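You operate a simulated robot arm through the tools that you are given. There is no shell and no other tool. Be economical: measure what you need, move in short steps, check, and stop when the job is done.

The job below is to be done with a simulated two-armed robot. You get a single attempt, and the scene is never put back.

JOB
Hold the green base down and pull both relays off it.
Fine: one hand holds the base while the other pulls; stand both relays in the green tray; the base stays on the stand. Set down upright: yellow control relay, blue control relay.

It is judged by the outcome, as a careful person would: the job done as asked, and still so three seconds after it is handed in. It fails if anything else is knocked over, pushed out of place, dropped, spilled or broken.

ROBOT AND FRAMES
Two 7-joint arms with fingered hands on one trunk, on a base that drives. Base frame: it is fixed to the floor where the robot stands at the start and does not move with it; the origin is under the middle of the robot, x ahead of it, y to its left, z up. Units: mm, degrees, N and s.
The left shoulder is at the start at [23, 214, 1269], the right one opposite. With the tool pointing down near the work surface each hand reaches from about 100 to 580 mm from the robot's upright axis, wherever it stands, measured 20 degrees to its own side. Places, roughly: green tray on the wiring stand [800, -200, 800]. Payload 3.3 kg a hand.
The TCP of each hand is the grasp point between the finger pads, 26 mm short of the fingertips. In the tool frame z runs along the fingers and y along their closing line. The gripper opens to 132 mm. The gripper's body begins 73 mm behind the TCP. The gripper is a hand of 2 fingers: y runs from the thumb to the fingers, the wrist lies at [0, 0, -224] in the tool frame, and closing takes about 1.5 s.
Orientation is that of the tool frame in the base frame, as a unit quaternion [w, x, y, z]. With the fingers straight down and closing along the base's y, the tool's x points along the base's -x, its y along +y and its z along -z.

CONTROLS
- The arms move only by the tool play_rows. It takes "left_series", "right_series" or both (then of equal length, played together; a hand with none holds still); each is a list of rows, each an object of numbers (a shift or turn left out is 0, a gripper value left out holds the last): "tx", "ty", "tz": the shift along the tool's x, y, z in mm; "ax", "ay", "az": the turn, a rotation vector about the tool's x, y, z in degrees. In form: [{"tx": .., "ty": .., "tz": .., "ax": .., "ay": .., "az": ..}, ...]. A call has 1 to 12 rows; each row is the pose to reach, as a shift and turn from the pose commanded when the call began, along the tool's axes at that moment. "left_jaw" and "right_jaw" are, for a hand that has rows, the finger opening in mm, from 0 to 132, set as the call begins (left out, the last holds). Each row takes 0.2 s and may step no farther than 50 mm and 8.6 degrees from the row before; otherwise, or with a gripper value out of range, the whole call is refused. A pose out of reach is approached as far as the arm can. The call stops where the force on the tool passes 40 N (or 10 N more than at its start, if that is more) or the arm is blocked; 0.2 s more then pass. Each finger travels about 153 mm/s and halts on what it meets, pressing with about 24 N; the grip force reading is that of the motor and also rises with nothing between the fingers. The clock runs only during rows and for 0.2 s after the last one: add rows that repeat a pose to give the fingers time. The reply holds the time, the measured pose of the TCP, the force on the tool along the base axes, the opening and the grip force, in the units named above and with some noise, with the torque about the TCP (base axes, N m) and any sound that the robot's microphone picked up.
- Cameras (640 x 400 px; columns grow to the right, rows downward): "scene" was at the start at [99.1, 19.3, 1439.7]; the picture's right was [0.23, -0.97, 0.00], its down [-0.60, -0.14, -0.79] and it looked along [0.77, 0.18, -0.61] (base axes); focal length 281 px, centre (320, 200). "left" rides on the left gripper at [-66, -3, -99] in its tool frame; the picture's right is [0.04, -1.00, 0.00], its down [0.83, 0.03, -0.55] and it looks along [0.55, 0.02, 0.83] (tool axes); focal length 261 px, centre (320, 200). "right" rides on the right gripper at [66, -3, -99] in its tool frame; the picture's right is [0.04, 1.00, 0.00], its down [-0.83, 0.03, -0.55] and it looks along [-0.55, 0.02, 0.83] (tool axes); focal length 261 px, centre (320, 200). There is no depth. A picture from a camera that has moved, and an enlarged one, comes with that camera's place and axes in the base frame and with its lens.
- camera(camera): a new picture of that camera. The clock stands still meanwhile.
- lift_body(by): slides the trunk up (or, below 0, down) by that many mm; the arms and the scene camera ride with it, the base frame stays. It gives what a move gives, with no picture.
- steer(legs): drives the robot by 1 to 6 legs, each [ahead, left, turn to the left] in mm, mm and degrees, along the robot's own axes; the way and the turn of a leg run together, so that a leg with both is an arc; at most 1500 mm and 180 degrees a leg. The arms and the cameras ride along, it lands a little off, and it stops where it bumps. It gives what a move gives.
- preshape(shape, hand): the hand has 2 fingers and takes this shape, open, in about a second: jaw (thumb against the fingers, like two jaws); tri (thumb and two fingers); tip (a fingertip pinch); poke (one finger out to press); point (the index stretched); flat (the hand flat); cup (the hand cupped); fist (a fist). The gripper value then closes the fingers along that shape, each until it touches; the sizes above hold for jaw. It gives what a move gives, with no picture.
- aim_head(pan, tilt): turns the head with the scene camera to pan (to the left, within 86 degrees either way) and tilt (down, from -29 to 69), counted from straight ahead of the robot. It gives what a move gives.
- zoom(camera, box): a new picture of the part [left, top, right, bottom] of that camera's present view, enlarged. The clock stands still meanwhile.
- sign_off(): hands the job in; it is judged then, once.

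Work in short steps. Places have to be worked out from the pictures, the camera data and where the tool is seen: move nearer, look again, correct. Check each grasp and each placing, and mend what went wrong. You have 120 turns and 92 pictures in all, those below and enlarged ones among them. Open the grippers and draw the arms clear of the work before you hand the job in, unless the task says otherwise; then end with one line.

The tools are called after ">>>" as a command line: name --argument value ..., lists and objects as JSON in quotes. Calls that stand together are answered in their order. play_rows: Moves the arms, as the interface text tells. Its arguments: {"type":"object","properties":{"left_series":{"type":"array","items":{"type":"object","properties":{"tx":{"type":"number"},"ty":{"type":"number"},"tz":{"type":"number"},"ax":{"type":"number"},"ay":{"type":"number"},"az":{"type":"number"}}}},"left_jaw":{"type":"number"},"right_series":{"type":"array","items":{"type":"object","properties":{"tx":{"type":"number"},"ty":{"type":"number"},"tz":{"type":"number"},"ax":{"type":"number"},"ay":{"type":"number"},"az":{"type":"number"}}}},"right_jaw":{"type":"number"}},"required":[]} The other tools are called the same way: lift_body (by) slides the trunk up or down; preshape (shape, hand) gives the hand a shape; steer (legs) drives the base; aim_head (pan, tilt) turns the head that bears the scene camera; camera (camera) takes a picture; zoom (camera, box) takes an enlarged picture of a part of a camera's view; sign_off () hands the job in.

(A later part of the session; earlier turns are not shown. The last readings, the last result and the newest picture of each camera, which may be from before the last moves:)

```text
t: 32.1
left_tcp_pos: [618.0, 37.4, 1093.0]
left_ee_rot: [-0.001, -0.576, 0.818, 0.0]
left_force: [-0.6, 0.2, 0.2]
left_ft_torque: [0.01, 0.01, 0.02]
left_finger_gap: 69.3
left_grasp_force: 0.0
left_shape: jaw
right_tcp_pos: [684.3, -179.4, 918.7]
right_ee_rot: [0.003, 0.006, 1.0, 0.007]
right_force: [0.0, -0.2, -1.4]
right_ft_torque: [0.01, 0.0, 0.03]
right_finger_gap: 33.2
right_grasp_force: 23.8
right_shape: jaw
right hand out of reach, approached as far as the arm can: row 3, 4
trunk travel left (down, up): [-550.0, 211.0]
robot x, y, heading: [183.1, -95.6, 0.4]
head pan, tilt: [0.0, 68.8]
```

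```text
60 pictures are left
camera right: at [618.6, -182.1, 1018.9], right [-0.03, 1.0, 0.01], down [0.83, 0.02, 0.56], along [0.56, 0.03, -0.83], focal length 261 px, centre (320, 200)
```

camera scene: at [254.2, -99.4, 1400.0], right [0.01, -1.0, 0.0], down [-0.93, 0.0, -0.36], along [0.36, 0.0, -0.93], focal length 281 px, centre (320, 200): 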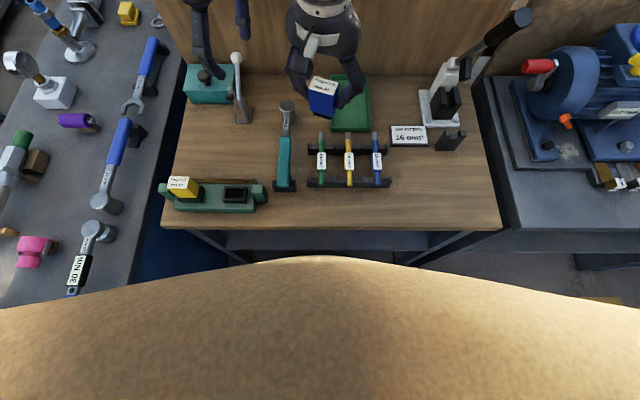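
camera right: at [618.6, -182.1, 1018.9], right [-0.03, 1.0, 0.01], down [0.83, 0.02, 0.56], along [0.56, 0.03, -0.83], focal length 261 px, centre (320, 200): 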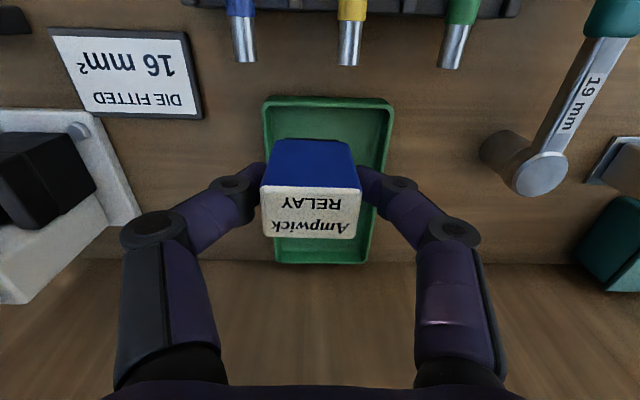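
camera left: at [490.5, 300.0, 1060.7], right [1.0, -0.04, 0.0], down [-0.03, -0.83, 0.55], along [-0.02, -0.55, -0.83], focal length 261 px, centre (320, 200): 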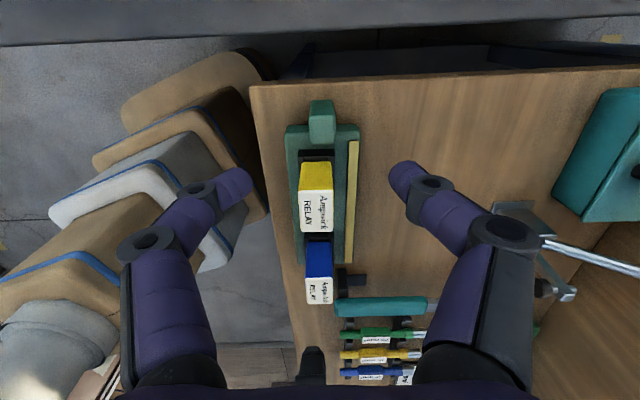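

Reach stops at x≈690. Comparing views, the wheeled plate is low (z<200), under the shelf (z≈383), and the column front would stay behind the table edge, so I can drive ~55 mm further. Raise first.

>>> play_rows --right_series '[{"tz": -40}, {"tz": -80}, {"tz": -80}]'

>>> steer --legs '[[30, 0, 0]]'

>>> steer --legs '[[25, 0, 0]]'

>>> camera --camera "right"

```text
t: 32.9
left_tcp_pos: [617.8, 38.1, 1092.9]
left_ee_rot: [0.0, -0.576, 0.817, 0.0]
left_force: [0.6, 0.3, 0.4]
left_ft_torque: [-0.01, -0.03, 0.0]
left_finger_gap: 69.4
left_grasp_force: 0.1
left_shape: jaw
right_tcp_pos: [682.5, -177.0, 999.1]
right_ee_rot: [0.002, 0.0, 1.0, 0.006]
right_force: [-0.7, -0.5, -0.7]
right_ft_torque: [0.01, 0.02, 0.05]
right_finger_gap: 33.0
right_grasp_force: 24.3
right_shape: jaw
trunk travel left (down, up): [-550.0, 211.0]
robot x, y, heading: [179.3, -99.1, 0.1]
head pan, tilt: [0.0, 68.8]
```

```text
t: 33.8
left_tcp_pos: [650.2, 37.7, 1091.2]
left_ee_rot: [0.0, -0.575, 0.818, 0.001]
left_force: [0.1, 0.2, -0.6]
left_ft_torque: [0.0, 0.04, -0.02]
left_finger_gap: 69.4
left_grasp_force: 0.0
left_shape: jaw
right_tcp_pos: [714.3, -178.9, 998.3]
right_ee_rot: [0.003, 0.001, 1.0, 0.006]
right_force: [1.4, 0.4, -0.9]
right_ft_torque: [-0.03, 0.06, -0.03]
right_finger_gap: 33.2
right_grasp_force: 24.2
right_shape: jaw
trunk travel left (down, up): [-550.0, 211.0]
robot x, y, heading: [210.7, -98.3, 0.6]
head pan, tilt: [0.0, 68.8]
```

```text
t: 34.8
left_tcp_pos: [670.5, 38.9, 1093.1]
left_ee_rot: [0.0, -0.576, 0.818, 0.0]
left_force: [0.4, 0.3, -0.5]
left_ft_torque: [-0.02, -0.03, 0.0]
left_finger_gap: 69.4
left_grasp_force: 0.1
left_shape: jaw
right_tcp_pos: [733.6, -178.8, 999.8]
right_ee_rot: [0.002, 0.001, 1.0, 0.006]
right_force: [-1.3, 0.1, -0.4]
right_ft_torque: [-0.01, -0.02, -0.02]
right_finger_gap: 32.9
right_grasp_force: 24.5
right_shape: jaw
trunk travel left (down, up): [-550.0, 211.0]
robot x, y, heading: [231.9, -99.7, 0.1]
head pan, tilt: [0.0, 68.8]
stopped in leg 1: the robot was blocked; the commanded pose is now the measured one
```

```text
59 pictures are left
camera right: at [667.8, -182.1, 1099.7], right [-0.04, 1.0, 0.01], down [0.83, 0.03, 0.56], along [0.56, 0.03, -0.83], focal length 261 px, centre (320, 200)
```

right: 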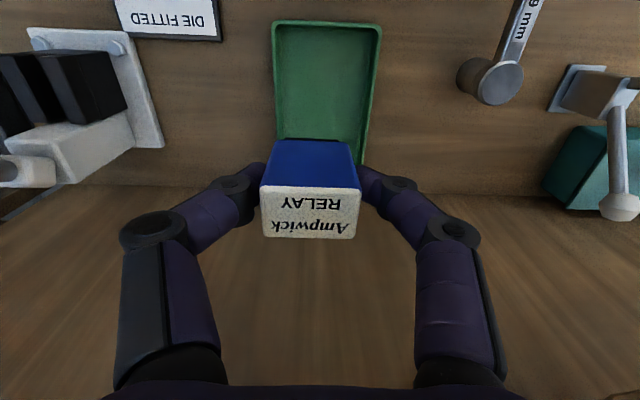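

The plate met the shelf; I'll back off 8 mm. Then raise the hands and lower the trunk to gain reach at table height, and check the scene.

>>> steer --legs '[[-8, 0, 0]]'

>>> play_rows --left_series '[{"tz": -40}, {"tz": -80}, {"tz": -100}]' --right_series '[{"tz": -40}, {"tz": -80}, {"tz": -100}]'

>>> lift_body --by -150

>>> camera --camera "scene"

>>> camera --camera "right"

```text
t: 35.5
left_tcp_pos: [663.4, 37.1, 1092.1]
left_ee_rot: [-0.001, -0.576, 0.818, 0.001]
left_force: [0.5, -0.2, -0.1]
left_ft_torque: [0.01, 0.01, 0.0]
left_finger_gap: 69.4
left_grasp_force: 0.1
left_shape: jaw
right_tcp_pos: [727.0, -179.3, 999.7]
right_ee_rot: [0.003, 0.001, 1.0, 0.006]
right_force: [0.5, 0.5, -0.6]
right_ft_torque: [-0.01, 0.02, 0.0]
right_finger_gap: 32.9
right_grasp_force: 23.9
right_shape: jaw
trunk travel left (down, up): [-550.0, 211.0]
robot x, y, heading: [227.2, -98.9, 0.1]
head pan, tilt: [0.0, 68.8]
```

```text
t: 36.3
left_tcp_pos: [661.9, 38.2, 1191.7]
left_ee_rot: [-0.001, -0.576, 0.818, -0.001]
left_force: [0.2, 0.0, -0.5]
left_ft_torque: [-0.02, -0.01, 0.0]
left_finger_gap: 69.6
left_grasp_force: 0.0
left_shape: jaw
right_tcp_pos: [727.7, -186.2, 1095.7]
right_ee_rot: [0.0, 0.007, 1.0, 0.007]
right_force: [1.2, 0.0, -0.5]
right_ft_torque: [0.04, 0.0, 0.04]
right_finger_gap: 33.0
right_grasp_force: 23.8
right_shape: jaw
trunk travel left (down, up): [-550.0, 211.0]
robot x, y, heading: [224.6, -99.3, 0.1]
head pan, tilt: [0.0, 68.8]
```

```text
t: 38.1
left_tcp_pos: [664.2, 39.4, 1043.8]
left_ee_rot: [0.0, -0.575, 0.818, -0.001]
left_force: [0.4, 0.1, -0.3]
left_ft_torque: [0.02, 0.0, -0.04]
left_finger_gap: 69.6
left_grasp_force: 0.1
left_shape: jaw
right_tcp_pos: [727.5, -180.2, 949.7]
right_ee_rot: [0.003, 0.001, 1.0, 0.007]
right_force: [0.3, 0.2, -0.5]
right_ft_torque: [0.0, -0.05, -0.02]
right_finger_gap: 32.9
right_grasp_force: 23.9
right_shape: jaw
trunk travel left (down, up): [-400.0, 361.0]
robot x, y, heading: [225.1, -100.0, 0.1]
head pan, tilt: [0.0, 68.8]
```

```text
58 pictures are left
camera scene: at [309.0, -98.9, 1249.7], right [0.0, -1.0, 0.0], down [-0.93, 0.0, -0.36], along [0.36, 0.0, -0.93], focal length 281 px, centre (320, 200)
```

scene: 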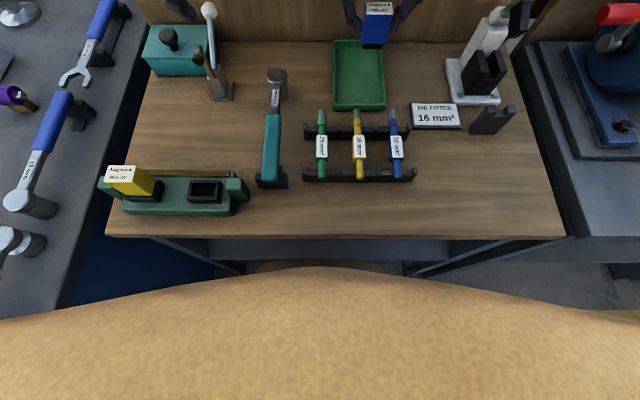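

```text
57 pictures are left
camera right: at [661.0, -184.1, 1049.3], right [-0.04, 1.0, 0.01], down [0.83, 0.02, 0.56], along [0.56, 0.03, -0.83], focal length 261 px, centre (320, 200)
```

right: 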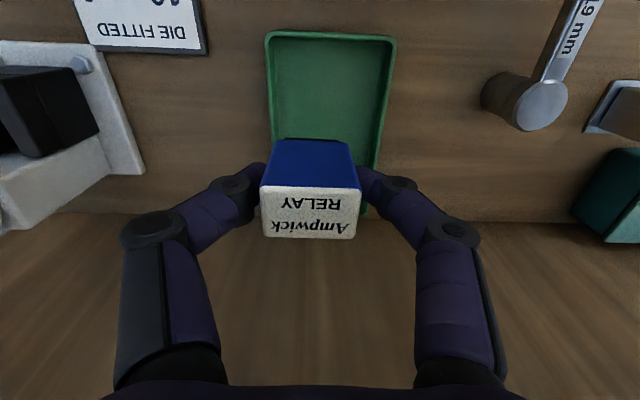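

Nothing on the table was disturbed. Tray: x 660–836, y −222…−124. Moving blue to (738, −176) and descending partway.

>>> play_rows --right_series '[{"tx": -11, "ty": 3, "tz": 15}, {"tx": -11, "ty": 3, "tz": 35}, {"tx": -11, "ty": 3, "tz": 50}, {"tx": -11, "ty": 3, "tz": 65}, {"tx": -11, "ty": 3, "tz": 65}]'

>>> camera --camera "right"

>>> zoom --camera "scene" --box '[280, 0, 440, 100]'

```text
t: 39.3
left_tcp_pos: [663.3, 37.9, 1042.9]
left_ee_rot: [-0.001, -0.576, 0.818, 0.0]
left_force: [-0.7, 0.0, 0.4]
left_ft_torque: [0.0, -0.04, 0.0]
left_finger_gap: 69.4
left_grasp_force: 0.0
left_shape: jaw
right_tcp_pos: [738.6, -176.8, 884.5]
right_ee_rot: [0.002, 0.0, 1.0, 0.006]
right_force: [0.0, 0.2, -0.5]
right_ft_torque: [0.01, -0.04, -0.04]
right_finger_gap: 33.1
right_grasp_force: 23.3
right_shape: jaw
trunk travel left (down, up): [-400.0, 361.0]
robot x, y, heading: [224.6, -97.2, 0.1]
head pan, tilt: [0.0, 68.8]
```

```text
56 pictures are left
camera right: at [672.5, -180.8, 983.8], right [-0.04, 1.0, 0.01], down [0.83, 0.03, 0.56], along [0.56, 0.03, -0.83], focal length 261 px, centre (320, 200)
```

right: 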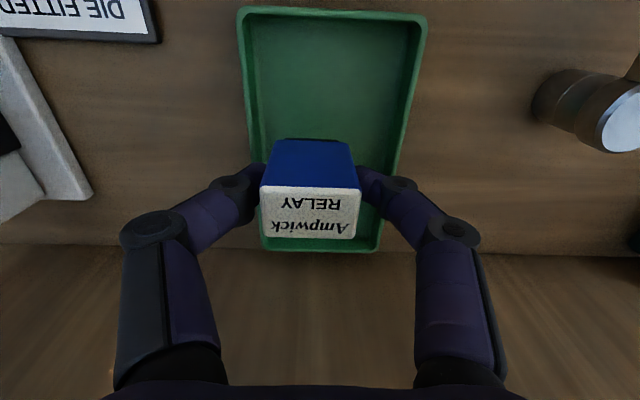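

```text
4.00 times, centred on (360, 50) of scene
camera zoom: at [309.2, -99.0, 1249.6], right [0.0, -1.0, 0.0], down [-0.93, 0.0, -0.36], along [0.36, 0.0, -0.93], focal length 1123 px, centre (160, 800)
```

zoom: 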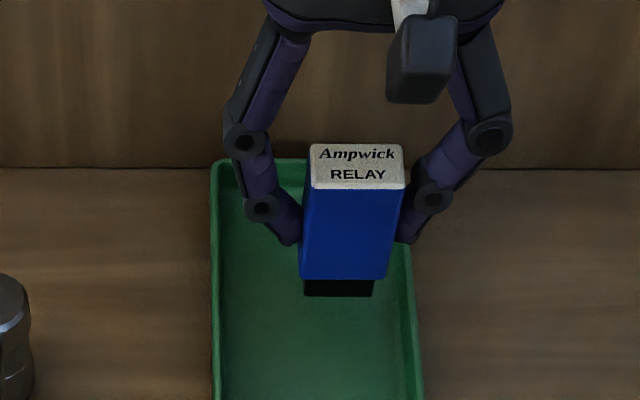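

The relay hangs upright with black pins at the bottom. I'll lower in small steps until contact.

>>> play_rows --right_series '[{"tz": 4}, {"tz": 8}, {"tz": 11}, {"tz": 14}]'

```text
t: 40.3
left_tcp_pos: [663.2, 38.5, 1043.4]
left_ee_rot: [0.0, -0.575, 0.818, -0.001]
left_force: [0.0, -0.2, 0.7]
left_ft_torque: [0.01, 0.04, 0.02]
left_finger_gap: 69.5
left_grasp_force: 0.0
left_shape: jaw
right_tcp_pos: [739.2, -175.5, 870.9]
right_ee_rot: [0.003, 0.001, 1.0, 0.006]
right_force: [0.4, -0.4, -1.1]
right_ft_torque: [0.01, 0.03, 0.03]
right_finger_gap: 33.1
right_grasp_force: 23.9
right_shape: jaw
trunk travel left (down, up): [-400.0, 361.0]
robot x, y, heading: [222.2, -95.5, 0.3]
head pan, tilt: [0.0, 68.8]
```

No contact yet; continue down.

>>> play_rows --right_series '[{"tz": 2}, {"tz": 4}, {"tz": 6}, {"tz": 8}]'

>>> zoom --camera "scene" --box '[280, 0, 440, 100]'

```text
t: 41.3
left_tcp_pos: [663.4, 38.0, 1042.1]
left_ee_rot: [-0.001, -0.575, 0.818, 0.0]
left_force: [0.4, 0.7, -1.3]
left_ft_torque: [0.0, -0.02, 0.02]
left_finger_gap: 69.5
left_grasp_force: 0.2
left_shape: jaw
right_tcp_pos: [738.1, -175.9, 862.2]
right_ee_rot: [0.003, 0.001, 1.0, 0.005]
right_force: [-0.1, -0.3, -0.1]
right_ft_torque: [0.0, 0.01, 0.02]
right_finger_gap: 33.2
right_grasp_force: 24.0
right_shape: jaw
trunk travel left (down, up): [-400.0, 361.0]
robot x, y, heading: [224.1, -100.7, 0.1]
head pan, tilt: [0.0, 68.8]
```

```text
4.00 times, centred on (360, 50) of scene
camera zoom: at [309.2, -98.9, 1249.6], right [0.0, -1.0, 0.0], down [-0.93, 0.0, -0.36], along [0.36, 0.0, -0.93], focal length 1123 px, centre (160, 800)
```

zoom: 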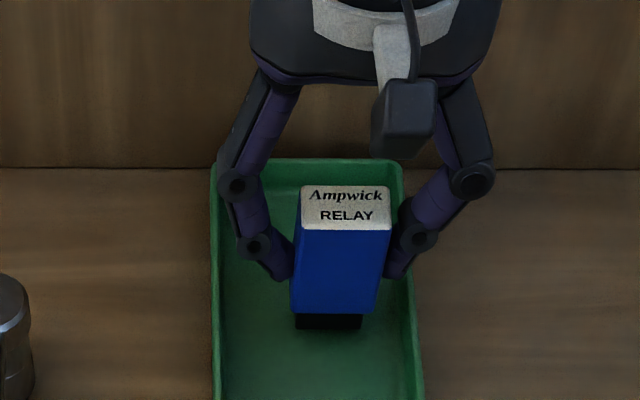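

Close to the floor; continuing in small steps.

>>> play_rows --right_series '[{"tz": 2}, {"tz": 4}, {"tz": 6}, {"tz": 8}]'

```text
t: 42.3
left_tcp_pos: [662.4, 38.5, 1042.6]
left_ee_rot: [0.0, -0.575, 0.818, 0.001]
left_force: [0.0, 0.5, -0.2]
left_ft_torque: [0.02, -0.01, 0.0]
left_finger_gap: 69.3
left_grasp_force: 0.1
left_shape: jaw
right_tcp_pos: [739.4, -175.6, 856.1]
right_ee_rot: [0.003, 0.0, 1.0, 0.006]
right_force: [-0.5, 0.1, 4.2]
right_ft_torque: [-0.03, 0.01, 0.01]
right_finger_gap: 33.8
right_grasp_force: 24.1
right_shape: jaw
trunk travel left (down, up): [-400.0, 361.0]
robot x, y, heading: [225.7, -97.6, 0.5]
head pan, tilt: [0.0, 68.8]
```

Contact with 4 N. Open moderately and check it stands.

>>> play_rows --right_series '[{"tz": 0}, {"tz": 0}, {"tz": 0}]' --right_jaw 56

>>> zoom --camera "scene" --box '[280, 0, 440, 100]'

```text
t: 43.1
left_tcp_pos: [662.3, 39.1, 1043.0]
left_ee_rot: [0.001, -0.576, 0.817, 0.0]
left_force: [0.4, 0.3, -0.5]
left_ft_torque: [-0.01, 0.0, 0.01]
left_finger_gap: 69.7
left_grasp_force: 0.1
left_shape: jaw
right_tcp_pos: [738.0, -174.6, 854.8]
right_ee_rot: [0.003, 0.001, 1.0, 0.007]
right_force: [-0.9, 0.4, 0.9]
right_ft_torque: [-0.04, 0.0, -0.02]
right_finger_gap: 55.5
right_grasp_force: 0.0
right_shape: jaw
trunk travel left (down, up): [-400.0, 361.0]
robot x, y, heading: [225.8, -96.8, 0.2]
head pan, tilt: [0.0, 68.8]
```

```text
4.00 times, centred on (360, 50) of scene
camera zoom: at [309.2, -98.9, 1249.6], right [0.0, -1.0, 0.0], down [-0.93, 0.0, -0.36], along [0.36, 0.0, -0.93], focal length 1123 px, centre (160, 800)
```

zoom: 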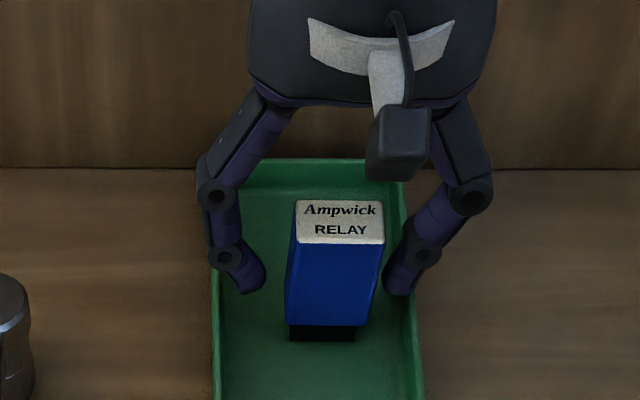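

It stands on its own. Raise the right hand straight up.

>>> play_rows --right_series '[{"tz": -15}, {"tz": -35}, {"tz": -70}, {"tz": -110}, {"tz": -150}, {"tz": -190}]'

>>> camera --camera "right"

```text
t: 44.6
left_tcp_pos: [663.9, 37.3, 1043.0]
left_ee_rot: [0.0, -0.576, 0.818, 0.0]
left_force: [0.1, -0.6, -0.1]
left_ft_torque: [0.0, -0.02, 0.02]
left_finger_gap: 69.7
left_grasp_force: 0.0
left_shape: jaw
right_tcp_pos: [697.6, -185.7, 967.9]
right_ee_rot: [-0.07, 0.023, 0.997, 0.014]
right_force: [-0.1, 0.5, -0.7]
right_ft_torque: [-0.02, -0.03, 0.01]
right_finger_gap: 55.7
right_grasp_force: 0.1
right_shape: jaw
right hand out of reach, approached as far as the arm can: row 4, 5, 6
trunk travel left (down, up): [-400.0, 361.0]
robot x, y, heading: [225.4, -98.9, 0.4]
head pan, tilt: [0.0, 68.8]
stopped in row 6 (right hand): the arm was blocked; the commanded pose is now the measured one
```

```text
52 pictures are left
camera right: at [646.0, -189.6, 1074.9], right [0.01, 1.0, 0.03], down [0.9, -0.02, 0.43], along [0.43, 0.03, -0.9], focal length 261 px, centre (320, 200)
```

right: 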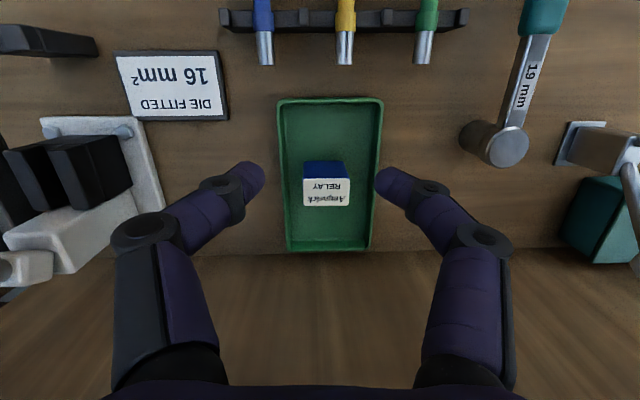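

Blue stands mid-tray (x≈730). Now raise the trunk and drive back to the pulling stance.

>>> lift_body --by 150

>>> steer --legs '[[-105, 0, 0], [0, 60, 0], [0, 0, 20]]'

>>> camera --camera "scene"

```text
t: 46.4
left_tcp_pos: [663.2, 38.2, 1192.0]
left_ee_rot: [-0.001, -0.576, 0.818, 0.0]
left_force: [-0.9, -0.3, 0.2]
left_ft_torque: [-0.01, -0.01, 0.0]
left_finger_gap: 69.5
left_grasp_force: 0.0
left_shape: jaw
right_tcp_pos: [692.6, -186.7, 1135.6]
right_ee_rot: [-0.05, 0.024, 0.998, 0.018]
right_force: [-0.5, -0.7, 0.7]
right_ft_torque: [0.0, -0.01, 0.0]
right_finger_gap: 55.7
right_grasp_force: 0.1
right_shape: jaw
trunk travel left (down, up): [-550.0, 211.0]
robot x, y, heading: [226.2, -102.3, -0.0]
head pan, tilt: [0.0, 68.8]
```

```text
t: 49.2
left_tcp_pos: [485.9, 235.7, 1193.2]
left_ee_rot: [0.0, -0.705, 0.709, 0.0]
left_force: [-1.1, 0.1, 0.2]
left_ft_torque: [0.03, 0.0, 0.0]
left_finger_gap: 69.4
left_grasp_force: 0.1
left_shape: jaw
right_tcp_pos: [591.1, 34.5, 1136.7]
right_ee_rot: [-0.051, -0.145, 0.988, 0.009]
right_force: [-1.0, -0.3, 0.5]
right_ft_torque: [-0.01, -0.02, -0.02]
right_finger_gap: 55.5
right_grasp_force: 0.1
right_shape: jaw
trunk travel left (down, up): [-550.0, 211.0]
robot x, y, heading: [121.7, -39.7, 19.6]
head pan, tilt: [0.0, 68.8]
```

```text
51 pictures are left
camera scene: at [186.2, -16.0, 1400.2], right [0.34, -0.94, 0.0], down [-0.88, -0.31, -0.36], along [0.34, 0.12, -0.93], focal length 281 px, centre (320, 200)
```

scene: 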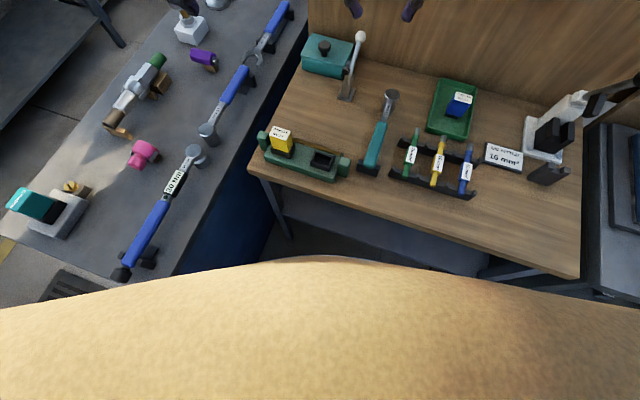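

Stance restored. Now the left hand rotates to close along y over the yellow relay, and the right rotates to close along x over the −y lug.

>>> play_rows --left_series '[{"tx": 5, "ty": 0.5, "tz": 17, "az": 8.2}, {"tx": 10, "ty": 1, "tz": 35, "az": 16.4}, {"tx": 15, "ty": 1.6, "tz": 52, "az": 24.5}, {"tx": 20, "ty": 2, "tz": 70, "az": 32.7}, {"tx": 25, "ty": 2.7, "tz": 88, "az": 40.9}, {"tx": 30, "ty": 3.3, "tz": 105, "az": 49.1}, {"tx": 36, "ty": 3.8, "tz": 123, "az": 57.3}, {"tx": 41, "ty": 4.4, "tz": 140, "az": 65.5}, {"tx": 46, "ty": 5, "tz": 158, "az": 73.6}, {"tx": 51, "ty": 5.5, "tz": 175, "az": 81.8}, {"tx": 56, "ty": 6, "tz": 193, "az": 90}, {"tx": 56, "ty": 6, "tz": 193, "az": 90}]' --right_series '[{"tx": 7.5, "ty": 2.2, "tz": 13.3, "ax": 0.47, "ay": -0.33, "az": -6.65}, {"tx": 15.1, "ty": 4.3, "tz": 26.7, "ax": 0.95, "ay": -0.66, "az": -13.3}, {"tx": 22.6, "ty": 6.5, "tz": 40, "ax": 1.42, "ay": -1, "az": -20}, {"tx": 30.1, "ty": 8.7, "tz": 53.3, "ax": 1.9, "ay": -1.33, "az": -26.6}, {"tx": 37.7, "ty": 10.9, "tz": 66.6, "ax": 2.36, "ay": -1.66, "az": -33.3}, {"tx": 45.2, "ty": 13, "tz": 80, "ax": 2.84, "ay": -2, "az": -39.9}, {"tx": 52.8, "ty": 15.2, "tz": 93.3, "ax": 3.3, "ay": -2.3, "az": -46.6}, {"tx": 60.3, "ty": 17.4, "tz": 106.6, "ax": 3.8, "ay": -2.65, "az": -53.2}, {"tx": 67.8, "ty": 19.6, "tz": 120, "ax": 4.25, "ay": -3, "az": -59.9}, {"tx": 75.4, "ty": 21.7, "tz": 133.3, "ax": 4.7, "ay": -3.3, "az": -66.5}, {"tx": 82.9, "ty": 23.9, "tz": 146.6, "ax": 5.2, "ay": -3.65, "az": -73.2}, {"tx": 82.9, "ty": 23.9, "tz": 146.6, "ax": 5.2, "ay": -3.65, "az": -73.2}]' --right_jaw 60 --left_jaw 66

>>> camera --camera "right"

>>> camera --camera "left"

```text
t: 51.8
left_tcp_pos: [480.7, 179.2, 998.6]
left_ee_rot: [0.0, 0.004, 1.0, 0.0]
left_force: [0.2, -0.1, -0.3]
left_ft_torque: [0.02, 0.0, 0.04]
left_finger_gap: 66.8
left_grasp_force: 0.1
left_shape: jaw
right_tcp_pos: [491.9, 33.1, 1001.3]
right_ee_rot: [0.0, 0.708, -0.706, -0.002]
right_force: [-0.3, 0.4, 0.0]
right_ft_torque: [-0.01, 0.0, 0.03]
right_finger_gap: 59.6
right_grasp_force: 0.0
right_shape: jaw
trunk travel left (down, up): [-550.0, 211.0]
robot x, y, heading: [118.1, -39.9, 19.5]
head pan, tilt: [0.0, 68.8]
```

```text
50 pictures are left
camera right: at [494.2, -32.7, 1101.6], right [-1.0, -0.04, 0.0], down [-0.03, 0.83, 0.55], along [-0.02, 0.55, -0.83], focal length 261 px, centre (320, 200)
```

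right: 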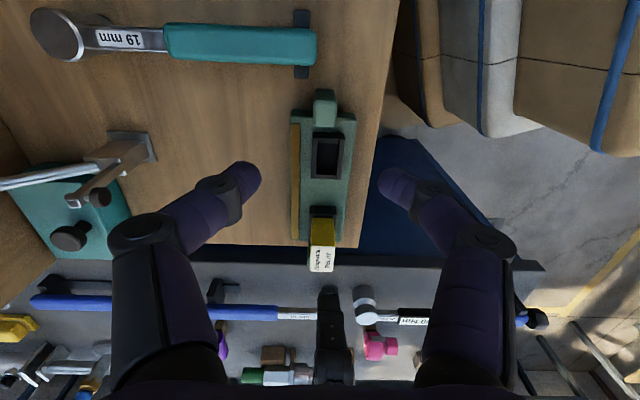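

```text
49 pictures are left
camera left: at [546.6, 175.6, 1097.5], right [-0.05, -1.0, 0.0], down [-0.83, 0.04, 0.55], along [-0.55, 0.03, -0.83], focal length 261 px, centre (320, 200)
```

left: 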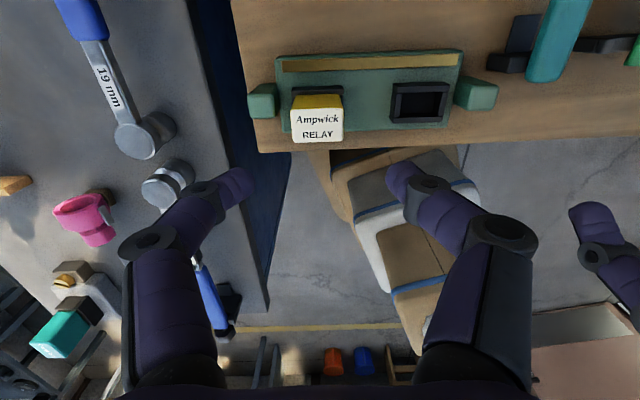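

Zoom on the −y lug from the right camera to measure it, and on yellow from the left.

>>> zoom --camera "right" --box '[260, 70, 388, 150]'

>>> zoom --camera "left" --box '[240, 60, 400, 160]'

```text
5.00 times, centred on (324, 110) of right
camera zoom: at [494.2, -32.7, 1101.6], right [-1.0, -0.04, 0.0], down [-0.03, 0.83, 0.55], along [-0.02, 0.55, -0.83], focal length 1303 px, centre (300, 650)
```

zoom: 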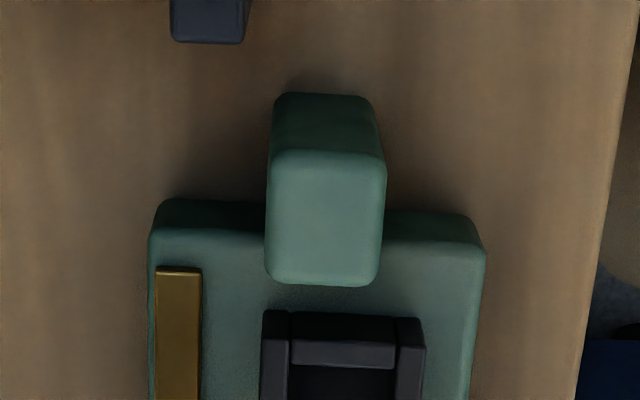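

```text
4.00 times, centred on (320, 110) of left
camera zoom: at [546.6, 175.6, 1097.5], right [-0.05, -1.0, 0.0], down [-0.83, 0.04, 0.55], along [-0.55, 0.03, -0.83], focal length 1043 px, centre (320, 560)
```

zoom: 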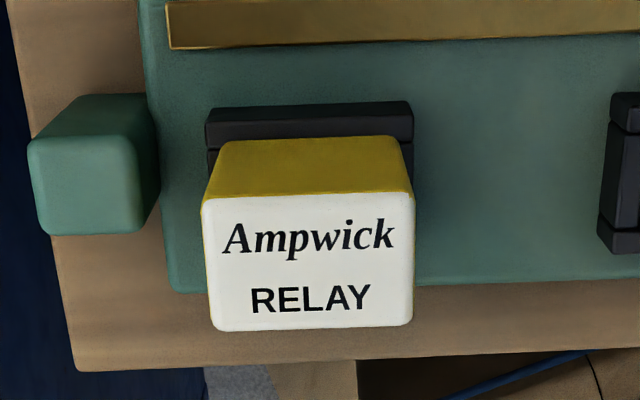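

Lug centre ≈ (487, 33.5), yellow ≈ (481, 181). Right descends on the lug and grips; left comes to z≈930 with a narrower opening.

>>> play_rows --right_series '[{"tx": 1.5, "ty": 4.5, "tz": 40}, {"tx": 1.5, "ty": 4.5, "tz": 80}, {"tx": 1.5, "ty": 4.5, "tz": 115}, {"tx": 1.5, "ty": 4.5, "tz": 140}, {"tx": 1.5, "ty": 4.5, "tz": 157}, {"tx": 1.5, "ty": 4.5, "tz": 157}]' --left_series '[{"tz": 20, "ty": 1}, {"tz": 40, "ty": 2}, {"tz": 60, "ty": 2}, {"tz": 68, "ty": 2}, {"tz": 68, "ty": 2}, {"tz": 68, "ty": 2}]' --left_jaw 56

>>> play_rows --right_series '[{"tz": 0}, {"tz": 0}, {"tz": 0}, {"tz": 0}, {"tz": 0}, {"tz": 0}]' --right_jaw 0

>>> camera --camera "right"

>>> camera --camera "left"

```text
t: 53.2
left_tcp_pos: [480.2, 182.0, 931.2]
left_ee_rot: [0.0, 0.003, 1.0, 0.0]
left_force: [-0.8, 0.2, 0.4]
left_ft_torque: [0.06, -0.02, -0.02]
left_finger_gap: 56.7
left_grasp_force: 0.0
left_shape: jaw
right_tcp_pos: [484.9, 31.6, 841.9]
right_ee_rot: [0.001, -0.707, 0.707, 0.001]
right_force: [-0.5, -0.6, 1.2]
right_ft_torque: [0.02, 0.02, 0.05]
right_finger_gap: 59.8
right_grasp_force: 0.1
right_shape: jaw
trunk travel left (down, up): [-550.0, 211.0]
robot x, y, heading: [119.8, -40.3, 19.7]
head pan, tilt: [0.0, 68.8]
```

```text
t: 54.6
left_tcp_pos: [479.7, 182.4, 932.4]
left_ee_rot: [0.001, 0.003, 1.0, 0.0]
left_force: [0.3, 0.0, -0.7]
left_ft_torque: [0.02, 0.04, 0.0]
left_finger_gap: 56.1
left_grasp_force: 0.0
left_shape: jaw
right_tcp_pos: [486.9, 31.5, 841.9]
right_ee_rot: [0.0, 0.707, -0.707, -0.001]
right_force: [0.0, 0.1, -0.5]
right_ft_torque: [0.01, -0.02, -0.01]
right_finger_gap: 15.4
right_grasp_force: 24.4
right_shape: jaw
trunk travel left (down, up): [-550.0, 211.0]
robot x, y, heading: [117.9, -40.2, 19.8]
head pan, tilt: [0.0, 68.8]
```

```text
46 pictures are left
camera right: at [488.6, -33.9, 941.9], right [-1.0, -0.04, 0.0], down [-0.03, 0.83, 0.55], along [-0.02, 0.55, -0.83], focal length 261 px, centre (320, 200)
```

right: 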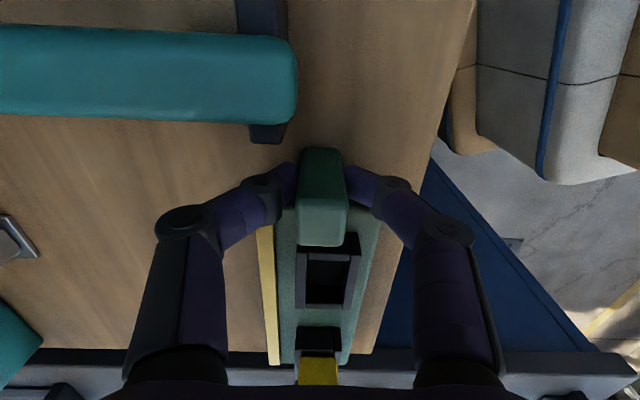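

```text
45 pictures are left
camera left: at [546.5, 178.8, 1030.7], right [-0.05, -1.0, 0.0], down [-0.83, 0.04, 0.55], along [-0.55, 0.03, -0.83], focal length 261 px, centre (320, 200)
```

left: 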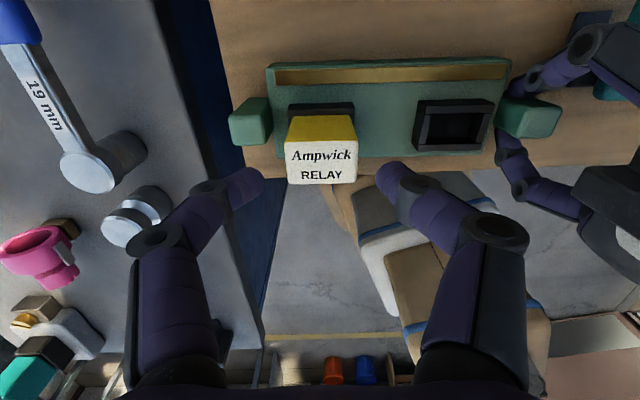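

Lug held (15 mm, 24 N) and yellow is centred. Lower the left hand to z≈884 and close.

>>> play_rows --left_series '[{"tx": -1, "tz": 16}, {"tx": -1, "tz": 32}, {"tx": -1, "tz": 47}, {"tx": -1, "tz": 47}]'

>>> play_rows --left_series '[{"tz": 0}, {"tz": 0}, {"tz": 0}, {"tz": 0}, {"tz": 0}]' --left_jaw 0

>>> camera --camera "left"

```text
t: 55.6
left_tcp_pos: [481.6, 180.6, 885.1]
left_ee_rot: [0.0, 0.003, 1.0, 0.0]
left_force: [0.1, 0.4, 0.1]
left_ft_torque: [-0.01, 0.02, 0.0]
left_finger_gap: 56.6
left_grasp_force: 0.0
left_shape: jaw
right_tcp_pos: [487.6, 31.2, 842.0]
right_ee_rot: [0.0, 0.707, -0.707, -0.001]
right_force: [-0.3, -0.9, 0.3]
right_ft_torque: [0.04, -0.01, 0.02]
right_finger_gap: 15.6
right_grasp_force: 23.9
right_shape: jaw
trunk travel left (down, up): [-550.0, 211.0]
robot x, y, heading: [119.2, -39.8, 19.7]
head pan, tilt: [0.0, 68.8]
```

```text
t: 56.8
left_tcp_pos: [482.1, 181.2, 884.8]
left_ee_rot: [-0.001, 0.003, 1.0, 0.0]
left_force: [0.2, -0.6, -1.0]
left_ft_torque: [0.01, 0.01, 0.02]
left_finger_gap: 34.5
left_grasp_force: 23.7
left_shape: jaw
right_tcp_pos: [484.7, 31.3, 841.1]
right_ee_rot: [0.0, 0.707, -0.707, -0.002]
right_force: [0.7, 0.9, 0.0]
right_ft_torque: [-0.02, 0.02, -0.03]
right_finger_gap: 15.5
right_grasp_force: 24.2
right_shape: jaw
trunk travel left (down, up): [-550.0, 211.0]
robot x, y, heading: [117.0, -38.2, 19.6]
head pan, tilt: [0.0, 68.8]
```

```text
44 pictures are left
camera left: at [547.4, 176.9, 984.0], right [-0.05, -1.0, 0.0], down [-0.83, 0.04, 0.55], along [-0.55, 0.03, -0.83], focal length 261 px, centre (320, 200)
```

left: 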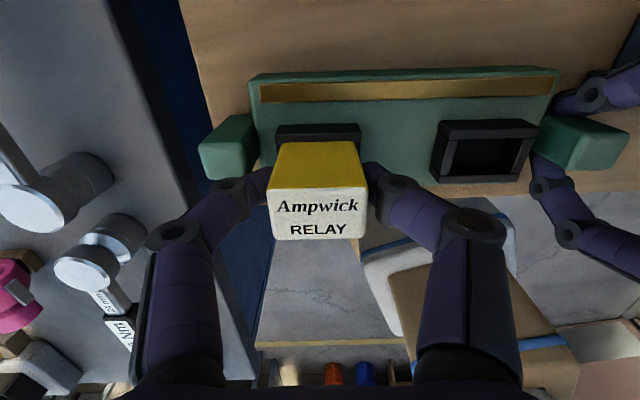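

A clean grasp with no side load. Pull up gradually.

>>> play_rows --left_series '[{"tz": -2}, {"tz": -4}, {"tz": -6}, {"tz": -9}, {"tz": -12}, {"tz": -15}, {"tz": -18}, {"tz": -22}, {"tz": -26}]'

>>> camera --camera "left"

>>> zoom --camera "scene" --box '[240, 110, 400, 210]'

```text
t: 58.8
left_tcp_pos: [481.8, 182.4, 911.3]
left_ee_rot: [0.001, 0.001, 1.0, 0.0]
left_force: [0.1, -0.2, 0.1]
left_ft_torque: [0.04, -0.02, 0.04]
left_finger_gap: 33.8
left_grasp_force: 24.3
left_shape: jaw
right_tcp_pos: [485.4, 30.4, 841.1]
right_ee_rot: [0.001, 0.707, -0.707, -0.001]
right_force: [0.2, -0.3, -1.1]
right_ft_torque: [-0.02, 0.01, 0.05]
right_finger_gap: 15.6
right_grasp_force: 23.9
right_shape: jaw
trunk travel left (down, up): [-550.0, 211.0]
robot x, y, heading: [119.6, -39.0, 19.9]
head pan, tilt: [0.0, 68.8]
```

```text
43 pictures are left
camera left: at [548.2, 178.6, 1009.5], right [-0.05, -1.0, 0.0], down [-0.83, 0.04, 0.55], along [-0.55, 0.03, -0.83], focal length 261 px, centre (320, 200)
```

left: 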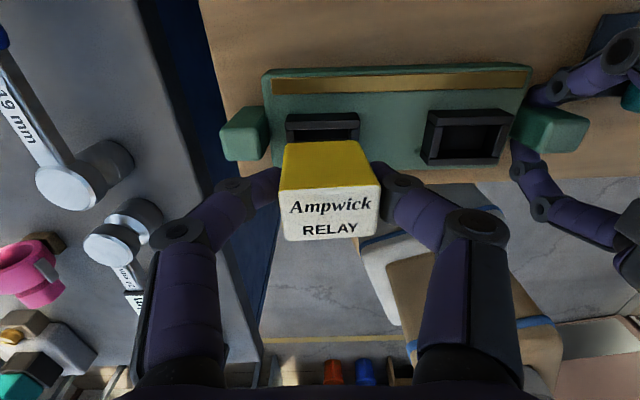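

```text
4.00 times, centred on (320, 160) of scene
camera zoom: at [186.4, -16.5, 1400.2], right [0.34, -0.94, 0.0], down [-0.88, -0.31, -0.36], along [0.34, 0.12, -0.93], focal length 1123 px, centre (320, 360)
```

zoom: 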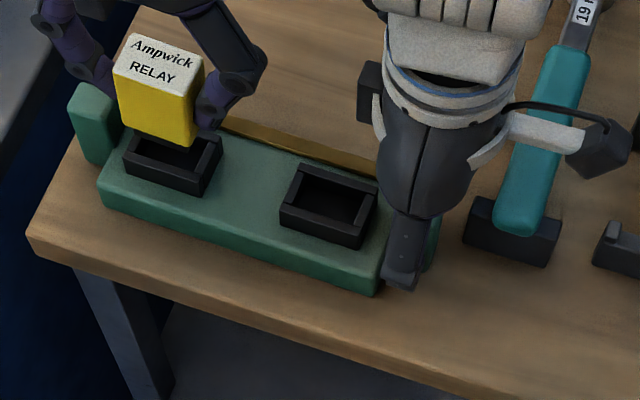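

Yellow is free. Lift it, then release the lug and raise the right hand.

>>> play_rows --left_series '[{"tz": -35}, {"tz": -70}, {"tz": -105}, {"tz": -140}, {"tz": -160}]'

>>> play_rows --right_series '[{"tz": 0}, {"tz": 0}, {"tz": 0}]' --right_jaw 60

>>> play_rows --right_series '[{"tz": -30}, {"tz": -70}, {"tz": -110}, {"tz": -150}, {"tz": -190}, {"tz": -230}, {"tz": -270}]'

>>> camera --camera "scene"

>>> camera --camera "left"

```text
t: 60.0
left_tcp_pos: [480.7, 180.3, 1070.0]
left_ee_rot: [0.001, 0.003, 1.0, 0.0]
left_force: [-0.3, -0.6, -1.1]
left_ft_torque: [-0.06, 0.0, 0.02]
left_finger_gap: 34.0
left_grasp_force: 23.6
left_shape: jaw
right_tcp_pos: [484.8, 31.8, 842.5]
right_ee_rot: [0.0, -0.707, 0.707, 0.002]
right_force: [-0.2, 0.1, -0.6]
right_ft_torque: [-0.02, 0.0, -0.01]
right_finger_gap: 15.3
right_grasp_force: 23.6
right_shape: jaw
trunk travel left (down, up): [-550.0, 211.0]
robot x, y, heading: [119.3, -37.8, 19.7]
head pan, tilt: [0.0, 68.8]
```

```text
t: 60.8
left_tcp_pos: [480.2, 180.2, 1071.0]
left_ee_rot: [0.0, 0.003, 1.0, 0.0]
left_force: [0.3, -0.4, -0.7]
left_ft_torque: [-0.02, -0.02, 0.0]
left_finger_gap: 33.9
left_grasp_force: 24.1
left_shape: jaw
right_tcp_pos: [485.8, 31.3, 843.1]
right_ee_rot: [0.0, -0.707, 0.707, 0.001]
right_force: [-0.9, 0.0, 0.3]
right_ft_torque: [0.06, 0.03, 0.0]
right_finger_gap: 59.6
right_grasp_force: 0.0
right_shape: jaw
trunk travel left (down, up): [-550.0, 211.0]
robot x, y, heading: [120.0, -38.7, 19.5]
head pan, tilt: [0.0, 68.8]
```

```text
t: 62.4
left_tcp_pos: [481.5, 179.5, 1070.9]
left_ee_rot: [0.0, 0.003, 1.0, 0.0]
left_force: [0.2, -0.1, -1.1]
left_ft_torque: [-0.01, 0.01, -0.02]
left_finger_gap: 33.9
left_grasp_force: 24.3
left_shape: jaw
right_tcp_pos: [485.1, 32.3, 1109.3]
right_ee_rot: [-0.001, -0.707, 0.707, 0.001]
right_force: [0.2, -0.3, 0.8]
right_ft_torque: [-0.03, -0.03, -0.01]
right_finger_gap: 59.8
right_grasp_force: 0.0
right_shape: jaw
trunk travel left (down, up): [-550.0, 211.0]
robot x, y, heading: [125.5, -37.6, 19.6]
head pan, tilt: [0.0, 68.8]
```

```text
41 pictures are left
camera scene: at [185.7, -16.4, 1400.2], right [0.34, -0.94, 0.0], down [-0.88, -0.31, -0.36], along [0.34, 0.12, -0.93], focal length 281 px, centre (320, 200)
```

scene: 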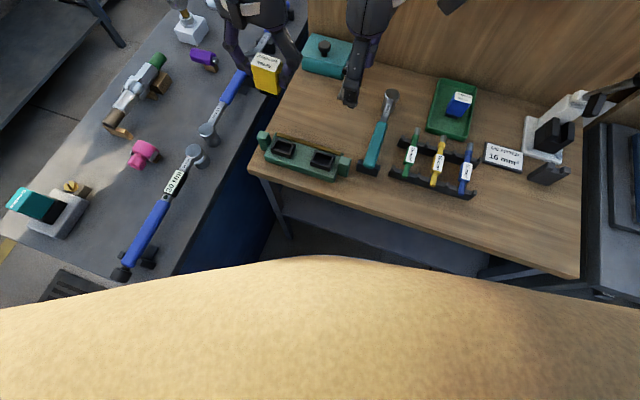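

```text
40 pictures are left
camera left: at [546.1, 176.3, 1169.6], right [-0.05, -1.0, 0.0], down [-0.83, 0.04, 0.55], along [-0.55, 0.03, -0.83], focal length 261 px, centre (320, 200)
```

left: 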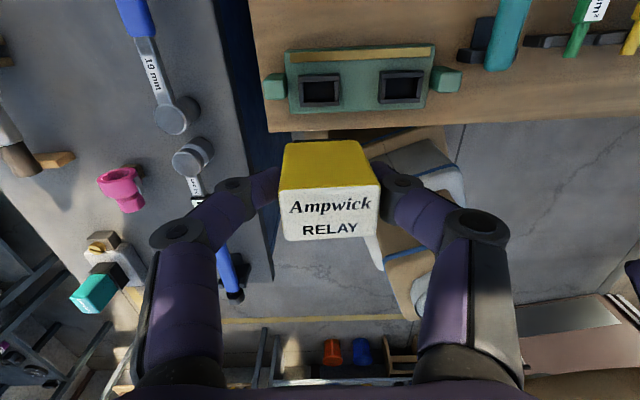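

Both relays are out and the base hasn't moved. Tuck the right hand back and drive so the left hand can reach the tray.

>>> play_rows --right_series '[{"ty": 30, "tz": -10}, {"ty": 70, "tz": -25}, {"ty": 110, "tz": -40}, {"ty": 140, "tz": -50}]'

>>> steer --legs '[[0, 0, -20], [0, -160, 0], [90, 0, 0]]'

>>> camera --camera "scene"

>>> camera --camera "left"

```text
t: 63.4
left_tcp_pos: [480.6, 179.5, 1070.8]
left_ee_rot: [0.0, 0.002, 1.0, 0.0]
left_force: [0.2, 0.1, -0.7]
left_ft_torque: [-0.03, 0.01, 0.01]
left_finger_gap: 33.8
left_grasp_force: 24.0
left_shape: jaw
right_tcp_pos: [347.5, 33.6, 1164.2]
right_ee_rot: [0.001, -0.707, 0.708, 0.0]
right_force: [-0.4, 0.0, 0.1]
right_ft_torque: [-0.01, -0.02, 0.01]
right_finger_gap: 59.8
right_grasp_force: 0.1
right_shape: jaw
trunk travel left (down, up): [-550.0, 211.0]
robot x, y, heading: [117.7, -37.2, 19.9]
head pan, tilt: [0.0, 68.8]
```

```text
t: 66.5
left_tcp_pos: [620.5, -116.2, 1071.2]
left_ee_rot: [-0.001, 0.176, 0.984, 0.0]
left_force: [0.1, -0.6, -0.7]
left_ft_torque: [0.05, 0.03, -0.02]
left_finger_gap: 33.6
left_grasp_force: 23.9
left_shape: jaw
right_tcp_pos: [446.8, -207.5, 1164.6]
right_ee_rot: [-0.001, -0.574, 0.819, 0.001]
right_force: [0.3, 0.2, 0.5]
right_ft_torque: [0.0, -0.03, 0.02]
right_finger_gap: 59.9
right_grasp_force: 0.0
right_shape: jaw
trunk travel left (down, up): [-550.0, 211.0]
robot x, y, heading: [206.5, -198.8, -0.3]
head pan, tilt: [0.0, 68.8]
```

```text
39 pictures are left
camera scene: at [278.6, -199.2, 1400.1], right [-0.01, -1.0, 0.0], down [-0.93, 0.0, -0.36], along [0.36, 0.0, -0.93], focal length 281 px, centre (320, 200)
```

scene: 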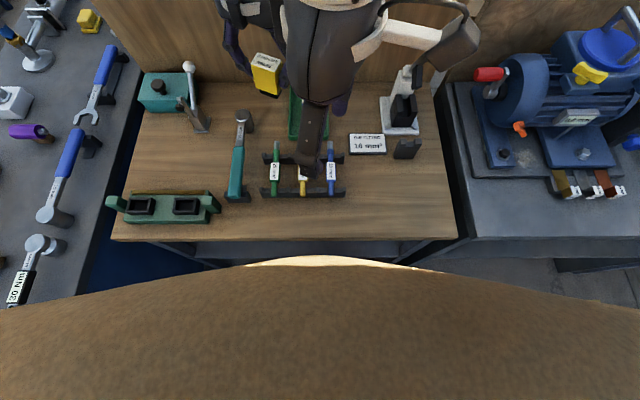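

```text
38 pictures are left
camera left: at [682.6, -141.6, 1168.7], right [-0.38, -0.92, 0.0], down [-0.77, 0.32, 0.55], along [-0.51, 0.21, -0.83], focal length 261 px, centre (320, 200)
```

left: 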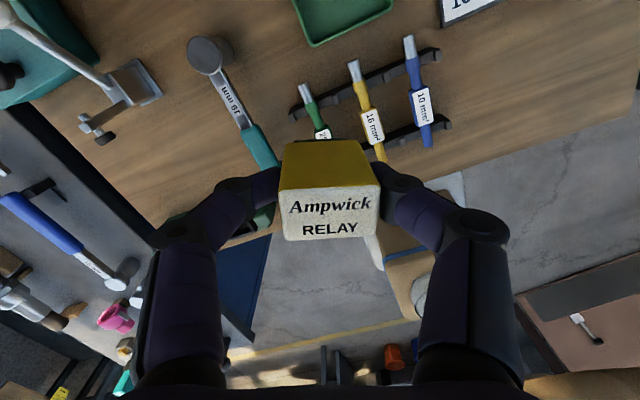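

Move the right hand aside and bring yellow over the near end of the tray, straightening its yaw.

>>> play_rows --left_series '[{"tx": -18, "ty": -6, "tz": 5, "az": -4}, {"tx": -36, "ty": -12, "tz": 10, "az": -8}, {"tx": -54, "ty": -18, "tz": 25, "az": -12.2}, {"tx": -72, "ty": -25, "tz": 45, "az": -16.2}, {"tx": -89.7, "ty": -30.8, "tz": 70, "az": -20.3}, {"tx": -89.7, "ty": -30.8, "tz": 70, "az": -20.3}]' --right_series '[{"tx": 35, "ty": -8}, {"tx": 70, "ty": -16}, {"tx": 105, "ty": -24}, {"tx": 140, "ty": -32}, {"tx": 166, "ty": -39}, {"tx": 166, "ty": -39}]'

>>> camera --camera "scene"

>>> camera --camera "left"

```text
t: 68.1
left_tcp_pos: [705.4, -143.0, 1008.0]
left_ee_rot: [0.002, -0.034, 0.999, -0.014]
left_force: [-0.6, 0.3, -1.7]
left_ft_torque: [-0.02, 0.01, 0.01]
left_finger_gap: 33.8
left_grasp_force: 24.4
left_shape: jaw
left hand out of reach, approached as far as the arm can: row 5, 6
right_tcp_pos: [423.9, -378.0, 1163.6]
right_ee_rot: [0.001, -0.573, 0.82, 0.001]
right_force: [0.1, 0.8, 0.2]
right_ft_torque: [-0.02, -0.02, 0.02]
right_finger_gap: 59.3
right_grasp_force: 0.1
right_shape: jaw
trunk travel left (down, up): [-550.0, 211.0]
robot x, y, heading: [208.0, -195.8, -0.1]
head pan, tilt: [0.0, 68.8]
stopped in row 6 (left hand): the arm was blocked; the commanded pose is now the measured one
```

```text
37 pictures are left
camera scene: at [277.1, -199.7, 1400.2], right [-0.01, -1.0, 0.0], down [-0.93, 0.0, -0.36], along [0.36, 0.0, -0.93], focal length 281 px, centre (320, 200)
```

scene: 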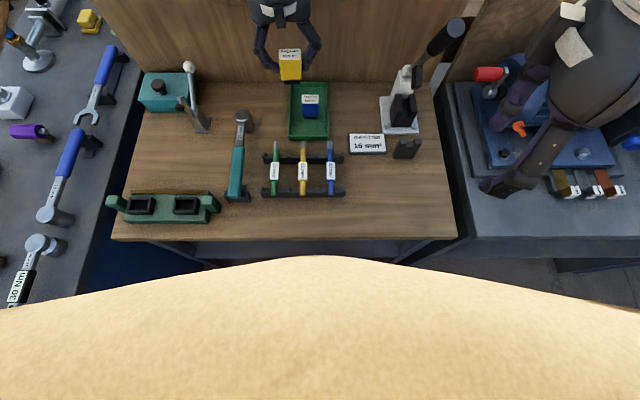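

```text
36 pictures are left
camera left: at [770.5, -139.2, 1107.6], right [0.03, -1.0, 0.03], down [-0.84, -0.01, 0.55], along [-0.55, -0.04, -0.84], focal length 261 px, centre (320, 200)
```

left: 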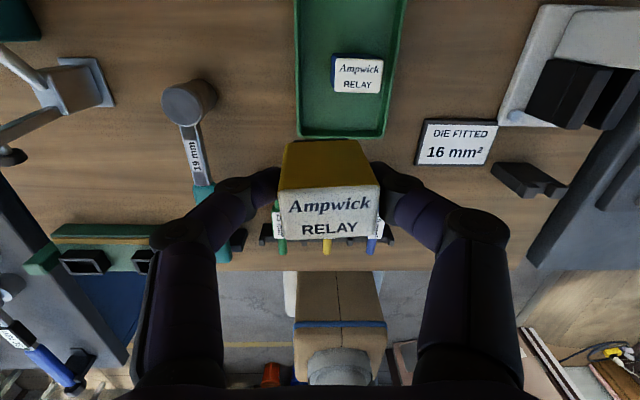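

The left arm can't cross that far. I'll back 40 mm and turn right 15° so the tray falls into the left hand's comfortable zone.

>>> steer --legs '[[-40, 0, 0], [0, 0, -15]]'

>>> camera --camera "scene"

```text
t: 69.9
left_tcp_pos: [663.7, -278.0, 1009.3]
left_ee_rot: [0.001, 0.1, 0.995, -0.013]
left_force: [0.8, 0.0, -0.5]
left_ft_torque: [0.03, 0.01, 0.0]
left_finger_gap: 33.7
left_grasp_force: 23.2
left_shape: jaw
right_tcp_pos: [332.1, -430.0, 1164.6]
right_ee_rot: [0.0, -0.459, 0.888, -0.001]
right_force: [0.4, -0.4, -0.1]
right_ft_torque: [0.0, 0.0, 0.0]
right_finger_gap: 59.9
right_grasp_force: 0.1
right_shape: jaw
trunk travel left (down, up): [-550.0, 211.0]
robot x, y, heading: [165.3, -199.1, -15.5]
head pan, tilt: [0.0, 68.8]
```

```text
35 pictures are left
camera scene: at [235.7, -218.2, 1400.2], right [-0.27, -0.96, 0.0], down [-0.9, 0.25, -0.36], along [0.35, -0.1, -0.93], focal length 281 px, centre (320, 200)
```

scene: 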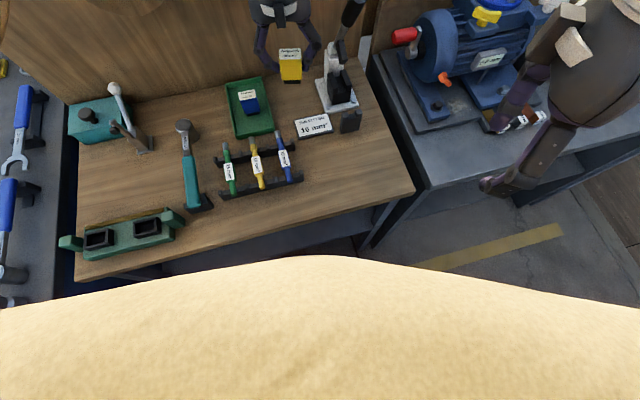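

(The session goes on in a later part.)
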